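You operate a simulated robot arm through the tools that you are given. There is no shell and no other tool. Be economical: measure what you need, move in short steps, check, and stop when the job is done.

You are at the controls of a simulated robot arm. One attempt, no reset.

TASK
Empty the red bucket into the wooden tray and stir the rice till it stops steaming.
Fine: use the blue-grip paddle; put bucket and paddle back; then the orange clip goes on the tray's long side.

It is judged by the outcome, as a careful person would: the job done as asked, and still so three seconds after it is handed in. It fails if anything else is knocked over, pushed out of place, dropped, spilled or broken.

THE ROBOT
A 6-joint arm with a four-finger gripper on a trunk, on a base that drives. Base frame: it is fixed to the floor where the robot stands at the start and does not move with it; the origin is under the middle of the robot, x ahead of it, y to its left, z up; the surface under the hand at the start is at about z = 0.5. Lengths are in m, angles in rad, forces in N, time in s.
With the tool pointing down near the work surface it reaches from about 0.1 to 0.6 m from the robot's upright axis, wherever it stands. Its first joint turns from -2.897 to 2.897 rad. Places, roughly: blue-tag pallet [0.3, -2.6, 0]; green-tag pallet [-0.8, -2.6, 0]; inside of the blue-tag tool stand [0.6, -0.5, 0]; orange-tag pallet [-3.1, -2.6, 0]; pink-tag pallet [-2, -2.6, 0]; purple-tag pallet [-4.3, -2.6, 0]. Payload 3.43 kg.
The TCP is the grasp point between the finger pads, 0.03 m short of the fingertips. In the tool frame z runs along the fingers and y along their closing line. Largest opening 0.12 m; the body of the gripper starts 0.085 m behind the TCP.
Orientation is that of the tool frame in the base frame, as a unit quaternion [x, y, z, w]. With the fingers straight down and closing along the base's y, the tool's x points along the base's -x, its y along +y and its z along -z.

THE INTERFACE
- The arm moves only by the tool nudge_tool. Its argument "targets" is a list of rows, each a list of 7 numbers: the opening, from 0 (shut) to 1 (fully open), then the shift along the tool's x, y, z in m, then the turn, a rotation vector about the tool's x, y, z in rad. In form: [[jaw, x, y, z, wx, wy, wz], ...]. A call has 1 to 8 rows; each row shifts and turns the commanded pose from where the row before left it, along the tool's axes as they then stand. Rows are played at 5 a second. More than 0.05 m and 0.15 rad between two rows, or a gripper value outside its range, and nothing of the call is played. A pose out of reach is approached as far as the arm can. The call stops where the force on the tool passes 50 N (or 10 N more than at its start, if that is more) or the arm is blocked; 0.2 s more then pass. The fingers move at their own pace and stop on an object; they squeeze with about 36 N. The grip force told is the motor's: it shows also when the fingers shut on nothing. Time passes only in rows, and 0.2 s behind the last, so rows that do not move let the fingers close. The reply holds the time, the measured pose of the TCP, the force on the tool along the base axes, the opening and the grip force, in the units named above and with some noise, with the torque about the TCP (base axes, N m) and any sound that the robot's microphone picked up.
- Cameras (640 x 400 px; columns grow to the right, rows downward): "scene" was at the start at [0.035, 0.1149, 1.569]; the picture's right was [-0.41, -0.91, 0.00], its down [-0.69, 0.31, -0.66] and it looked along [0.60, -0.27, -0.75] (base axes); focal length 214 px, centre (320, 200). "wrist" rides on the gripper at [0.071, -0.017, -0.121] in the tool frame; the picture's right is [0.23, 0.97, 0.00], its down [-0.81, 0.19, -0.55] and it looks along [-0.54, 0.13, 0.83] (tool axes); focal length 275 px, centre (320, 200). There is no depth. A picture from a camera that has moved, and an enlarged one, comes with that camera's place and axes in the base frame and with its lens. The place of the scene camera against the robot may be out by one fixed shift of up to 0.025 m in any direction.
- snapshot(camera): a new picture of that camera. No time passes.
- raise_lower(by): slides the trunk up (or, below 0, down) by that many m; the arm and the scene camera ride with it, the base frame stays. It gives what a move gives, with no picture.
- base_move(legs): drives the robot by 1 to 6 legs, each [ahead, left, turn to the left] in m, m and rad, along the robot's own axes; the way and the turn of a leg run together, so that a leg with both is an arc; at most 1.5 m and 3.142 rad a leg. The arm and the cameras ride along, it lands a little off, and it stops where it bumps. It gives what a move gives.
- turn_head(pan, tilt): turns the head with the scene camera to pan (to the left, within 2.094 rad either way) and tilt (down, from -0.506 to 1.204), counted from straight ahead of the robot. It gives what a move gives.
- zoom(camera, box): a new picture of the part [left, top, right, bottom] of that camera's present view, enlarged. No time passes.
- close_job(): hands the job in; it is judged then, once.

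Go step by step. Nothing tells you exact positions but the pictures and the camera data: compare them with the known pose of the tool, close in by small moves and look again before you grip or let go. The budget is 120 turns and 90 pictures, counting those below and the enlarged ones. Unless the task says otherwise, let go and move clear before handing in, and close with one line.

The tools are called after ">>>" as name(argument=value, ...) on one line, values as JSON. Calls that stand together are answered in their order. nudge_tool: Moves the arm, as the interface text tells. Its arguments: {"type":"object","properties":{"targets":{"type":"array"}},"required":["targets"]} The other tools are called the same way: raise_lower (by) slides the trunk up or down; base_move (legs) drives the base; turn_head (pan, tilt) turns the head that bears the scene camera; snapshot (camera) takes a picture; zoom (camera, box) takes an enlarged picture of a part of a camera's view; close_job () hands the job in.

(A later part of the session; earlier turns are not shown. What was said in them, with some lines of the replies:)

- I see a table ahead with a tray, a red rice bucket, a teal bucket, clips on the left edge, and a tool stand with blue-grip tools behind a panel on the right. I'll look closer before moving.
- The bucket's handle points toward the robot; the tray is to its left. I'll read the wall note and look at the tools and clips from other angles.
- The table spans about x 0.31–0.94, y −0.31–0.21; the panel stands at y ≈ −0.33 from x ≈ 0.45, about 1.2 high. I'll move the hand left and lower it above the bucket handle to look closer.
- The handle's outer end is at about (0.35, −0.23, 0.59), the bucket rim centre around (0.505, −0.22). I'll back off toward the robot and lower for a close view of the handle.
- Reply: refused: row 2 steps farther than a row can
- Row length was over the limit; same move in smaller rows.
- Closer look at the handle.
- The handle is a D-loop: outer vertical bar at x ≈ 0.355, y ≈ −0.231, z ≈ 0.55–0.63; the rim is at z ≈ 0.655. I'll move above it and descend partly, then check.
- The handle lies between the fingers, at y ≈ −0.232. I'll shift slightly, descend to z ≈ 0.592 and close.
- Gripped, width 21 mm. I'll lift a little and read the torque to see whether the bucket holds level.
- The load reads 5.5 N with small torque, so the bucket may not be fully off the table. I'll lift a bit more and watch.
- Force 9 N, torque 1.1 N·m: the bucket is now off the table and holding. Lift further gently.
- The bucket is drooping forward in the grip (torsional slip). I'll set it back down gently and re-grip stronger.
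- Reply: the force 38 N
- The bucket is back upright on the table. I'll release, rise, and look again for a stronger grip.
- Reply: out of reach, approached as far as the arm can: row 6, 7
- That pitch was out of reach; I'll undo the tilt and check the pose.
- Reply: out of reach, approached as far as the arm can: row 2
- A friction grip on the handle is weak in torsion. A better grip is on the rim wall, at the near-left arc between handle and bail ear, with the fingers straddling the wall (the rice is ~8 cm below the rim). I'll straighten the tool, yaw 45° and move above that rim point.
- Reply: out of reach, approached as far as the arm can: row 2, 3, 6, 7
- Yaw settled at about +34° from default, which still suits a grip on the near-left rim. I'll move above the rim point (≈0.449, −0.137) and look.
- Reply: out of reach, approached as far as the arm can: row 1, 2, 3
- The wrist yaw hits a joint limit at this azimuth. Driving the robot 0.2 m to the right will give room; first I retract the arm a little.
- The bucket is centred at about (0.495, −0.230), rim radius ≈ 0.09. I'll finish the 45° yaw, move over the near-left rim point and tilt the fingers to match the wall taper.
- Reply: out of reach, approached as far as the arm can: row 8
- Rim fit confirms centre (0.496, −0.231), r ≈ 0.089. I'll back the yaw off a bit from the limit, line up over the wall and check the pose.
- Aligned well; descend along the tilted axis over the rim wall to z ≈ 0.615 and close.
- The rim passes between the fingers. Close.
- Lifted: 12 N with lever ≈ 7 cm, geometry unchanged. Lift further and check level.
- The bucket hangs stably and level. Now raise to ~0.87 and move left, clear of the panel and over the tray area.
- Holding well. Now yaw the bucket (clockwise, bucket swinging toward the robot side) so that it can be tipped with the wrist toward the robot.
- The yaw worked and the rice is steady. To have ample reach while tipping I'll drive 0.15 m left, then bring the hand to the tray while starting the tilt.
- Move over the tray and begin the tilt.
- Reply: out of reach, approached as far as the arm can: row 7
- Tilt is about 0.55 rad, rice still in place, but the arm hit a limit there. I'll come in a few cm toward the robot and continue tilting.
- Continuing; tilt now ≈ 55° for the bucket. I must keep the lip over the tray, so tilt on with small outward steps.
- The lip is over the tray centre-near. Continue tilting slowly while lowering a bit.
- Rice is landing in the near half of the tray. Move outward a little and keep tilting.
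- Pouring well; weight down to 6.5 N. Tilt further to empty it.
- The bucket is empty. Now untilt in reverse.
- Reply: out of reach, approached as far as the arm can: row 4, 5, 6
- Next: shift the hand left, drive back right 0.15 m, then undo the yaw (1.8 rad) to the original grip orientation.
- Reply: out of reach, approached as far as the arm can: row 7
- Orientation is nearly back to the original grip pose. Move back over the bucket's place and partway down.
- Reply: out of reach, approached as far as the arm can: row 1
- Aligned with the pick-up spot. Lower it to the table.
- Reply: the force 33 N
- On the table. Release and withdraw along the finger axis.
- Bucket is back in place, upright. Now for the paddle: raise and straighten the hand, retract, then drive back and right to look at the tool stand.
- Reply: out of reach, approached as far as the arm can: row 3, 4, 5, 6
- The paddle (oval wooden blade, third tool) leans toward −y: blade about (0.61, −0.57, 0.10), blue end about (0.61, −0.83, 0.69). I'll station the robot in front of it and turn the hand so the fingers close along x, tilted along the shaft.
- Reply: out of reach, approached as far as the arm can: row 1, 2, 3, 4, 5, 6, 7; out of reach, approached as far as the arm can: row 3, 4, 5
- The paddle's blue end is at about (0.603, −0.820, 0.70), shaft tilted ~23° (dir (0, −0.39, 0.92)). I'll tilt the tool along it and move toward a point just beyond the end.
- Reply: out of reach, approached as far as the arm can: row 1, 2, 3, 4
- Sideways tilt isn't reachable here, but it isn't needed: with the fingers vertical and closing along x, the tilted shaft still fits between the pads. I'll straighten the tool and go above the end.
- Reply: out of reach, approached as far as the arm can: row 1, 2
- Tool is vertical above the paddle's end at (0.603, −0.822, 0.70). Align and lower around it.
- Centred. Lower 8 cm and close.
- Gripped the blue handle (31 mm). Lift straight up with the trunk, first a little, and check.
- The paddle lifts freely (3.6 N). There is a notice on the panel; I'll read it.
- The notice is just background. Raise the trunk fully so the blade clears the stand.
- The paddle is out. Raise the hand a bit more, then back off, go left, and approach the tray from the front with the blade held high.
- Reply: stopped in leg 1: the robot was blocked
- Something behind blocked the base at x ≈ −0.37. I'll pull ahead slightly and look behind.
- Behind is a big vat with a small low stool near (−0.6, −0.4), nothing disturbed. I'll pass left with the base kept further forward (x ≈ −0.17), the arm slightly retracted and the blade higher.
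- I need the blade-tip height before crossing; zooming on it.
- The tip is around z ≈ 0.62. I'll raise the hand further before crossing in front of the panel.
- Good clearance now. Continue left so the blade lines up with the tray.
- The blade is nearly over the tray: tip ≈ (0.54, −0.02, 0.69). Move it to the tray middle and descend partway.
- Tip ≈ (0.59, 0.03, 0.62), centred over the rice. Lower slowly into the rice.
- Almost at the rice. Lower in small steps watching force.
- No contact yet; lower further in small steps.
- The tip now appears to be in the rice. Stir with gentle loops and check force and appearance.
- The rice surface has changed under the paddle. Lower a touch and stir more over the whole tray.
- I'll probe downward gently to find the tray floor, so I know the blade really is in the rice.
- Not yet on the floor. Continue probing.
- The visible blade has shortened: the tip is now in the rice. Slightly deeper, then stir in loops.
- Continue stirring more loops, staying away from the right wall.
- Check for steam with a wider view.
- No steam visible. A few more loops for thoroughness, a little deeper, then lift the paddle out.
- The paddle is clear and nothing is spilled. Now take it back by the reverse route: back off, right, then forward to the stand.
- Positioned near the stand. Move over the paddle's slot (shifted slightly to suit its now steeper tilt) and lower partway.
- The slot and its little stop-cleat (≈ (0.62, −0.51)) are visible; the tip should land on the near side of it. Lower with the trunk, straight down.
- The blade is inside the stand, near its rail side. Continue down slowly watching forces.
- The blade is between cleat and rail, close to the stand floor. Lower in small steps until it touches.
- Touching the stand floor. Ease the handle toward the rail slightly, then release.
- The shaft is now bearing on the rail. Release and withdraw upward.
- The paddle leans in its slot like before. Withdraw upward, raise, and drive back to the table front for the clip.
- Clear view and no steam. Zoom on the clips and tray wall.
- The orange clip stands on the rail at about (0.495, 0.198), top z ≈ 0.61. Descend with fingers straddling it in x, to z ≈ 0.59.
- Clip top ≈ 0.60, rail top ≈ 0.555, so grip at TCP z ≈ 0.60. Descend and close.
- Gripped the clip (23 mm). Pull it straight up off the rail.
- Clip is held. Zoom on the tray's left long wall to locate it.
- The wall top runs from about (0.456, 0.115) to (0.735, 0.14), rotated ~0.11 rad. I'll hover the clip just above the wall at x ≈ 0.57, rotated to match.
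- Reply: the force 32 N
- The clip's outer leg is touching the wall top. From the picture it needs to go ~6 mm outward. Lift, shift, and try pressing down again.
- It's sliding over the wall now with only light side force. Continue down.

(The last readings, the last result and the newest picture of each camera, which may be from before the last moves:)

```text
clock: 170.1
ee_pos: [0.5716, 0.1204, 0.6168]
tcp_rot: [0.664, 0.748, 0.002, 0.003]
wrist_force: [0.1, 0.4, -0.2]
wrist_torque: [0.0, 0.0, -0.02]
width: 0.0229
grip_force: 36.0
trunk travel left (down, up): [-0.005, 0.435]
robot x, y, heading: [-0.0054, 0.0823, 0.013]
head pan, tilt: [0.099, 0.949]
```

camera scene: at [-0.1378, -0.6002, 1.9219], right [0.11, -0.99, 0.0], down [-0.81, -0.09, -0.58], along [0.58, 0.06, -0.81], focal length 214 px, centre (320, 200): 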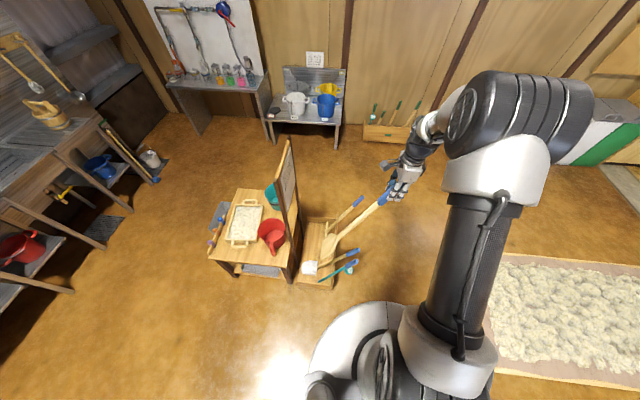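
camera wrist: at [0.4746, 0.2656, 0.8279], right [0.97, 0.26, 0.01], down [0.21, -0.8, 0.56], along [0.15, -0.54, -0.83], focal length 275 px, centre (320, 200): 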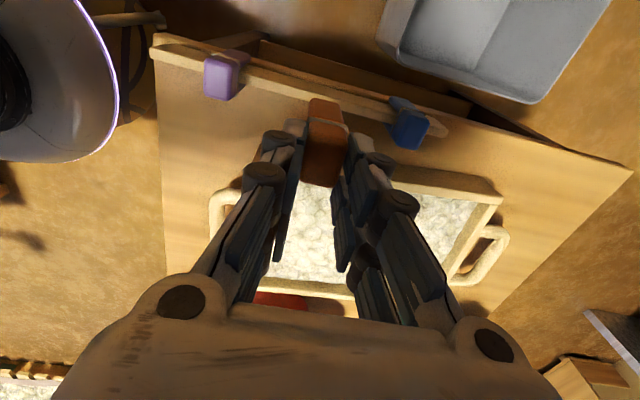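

>>> nudge_tool(targets=[[0, 0, 0, 0.008, 0, 0, 0], [0, 0, 0, 0.007, 0, 0, 0], [0, 0, 0, 0.006, 0, 0, 0], [0, 0, 0, 0, 0, 0, 0]])

```text
clock: 171.1
ee_pos: [0.5704, 0.1202, 0.5993]
tcp_rot: [0.663, 0.749, 0.004, 0.004]
wrist_force: [-5.2, 3.3, 31.9]
wrist_torque: [0.07, 0.35, -0.03]
width: 0.0231
grip_force: 36.4
trunk travel left (down, up): [-0.005, 0.435]
robot x, y, heading: [-0.009, 0.0777, 0.014]
head pan, tilt: [0.099, 0.949]
```

Firm seat at z ≈ 0.60, after 4.5 cm of engagement. Check by picture before releasing.

>>> zoom(camera="wrist", box=[200, 60, 440, 220])

```text
2.50 times, centred on (320, 140) of wrist
camera zoom: at [0.5444, 0.1901, 0.7192], right [0.94, 0.34, 0.01], down [0.28, -0.78, 0.56], along [0.2, -0.52, -0.83], focal length 688 px, centre (320, 350)
```

zoom: 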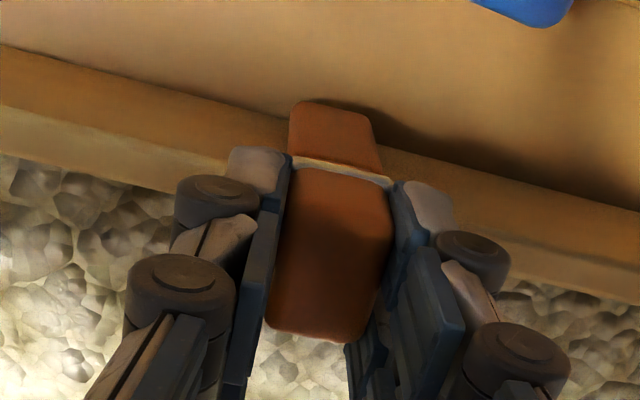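

The clip straddles the tray's left long wall, outer leg outside. Ease pressure, release, and rise clear.

>>> nudge_tool(targets=[[0, 0, 0, -0.002, 0, 0, 0], [0.22, 0, 0, 0, 0, 0, 0], [0.3, 0, 0, 0, 0, 0, 0], [0.4, 0, 0, 0, 0, 0, 0], [0.4, 0, 0, 0, 0, 0, 0], [0.4, 0, 0, -0.02, 0, 0, 0], [0.4, 0, 0, -0.045, 0, 0, 0], [0.4, 0, 0, -0.045, 0, 0, 0]])

>>> snapshot(camera="wrist")

```text
clock: 172.8
ee_pos: [0.5681, 0.1215, 0.711]
tcp_rot: [0.665, 0.747, 0.001, 0.002]
wrist_force: [-0.3, -0.1, 0.0]
wrist_torque: [-0.01, -0.03, 0.01]
width: 0.048
grip_force: 0.2
trunk travel left (down, up): [-0.005, 0.435]
robot x, y, heading: [-0.0105, 0.0776, 0.016]
head pan, tilt: [0.099, 0.949]
```

```text
0 pictures are left
camera wrist: at [0.5423, 0.1917, 0.8305], right [0.94, 0.34, 0.0], down [0.28, -0.78, 0.56], along [0.19, -0.52, -0.83], focal length 275 px, centre (320, 200)
```

wrist: 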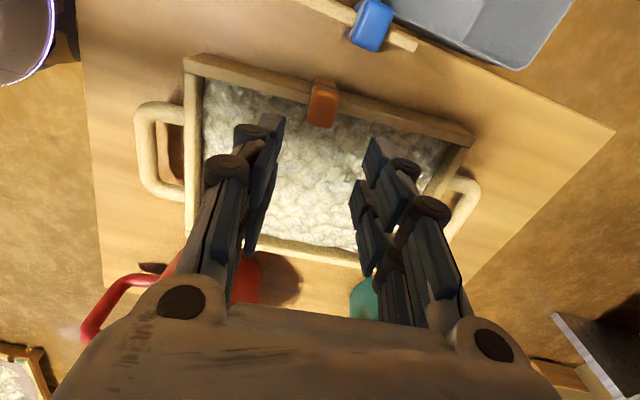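

The clip sits on the tray's long wall, the bucket and paddle are back, and I see no steam. I'll move the hand clear and hand in.

>>> nudge_tool(targets=[[0.4, 0, 0, -0.04, 0, 0, 0], [0.4, 0, 0, -0.04, 0, 0, 0], [0.4, 0, 0, -0.03, 0, 0, 0]])

>>> close_job()

```text
clock: 173.7
ee_pos: [0.5681, 0.1199, 0.8208]
tcp_rot: [0.664, 0.748, 0.001, 0.002]
wrist_force: [-0.4, -0.4, 0.1]
wrist_torque: [-0.03, -0.03, 0.05]
width: 0.0478
grip_force: 0.1
trunk travel left (down, up): [-0.005, 0.435]
robot x, y, heading: [-0.0088, 0.0786, 0.016]
head pan, tilt: [0.099, 0.949]
```

```text
The job is handed in.
```

The job is handed in: the red bucket is emptied into the tray and back in place, the rice is stirred with no steam visible (though I couldn't clearly see steam in the tray before stirring either), the blue-grip paddle is back in its stand, and the orange clip is on the tray's left long side; the base bumped something behind it once while backing up, and the pictures I took afterwards showed nothing disturbed.
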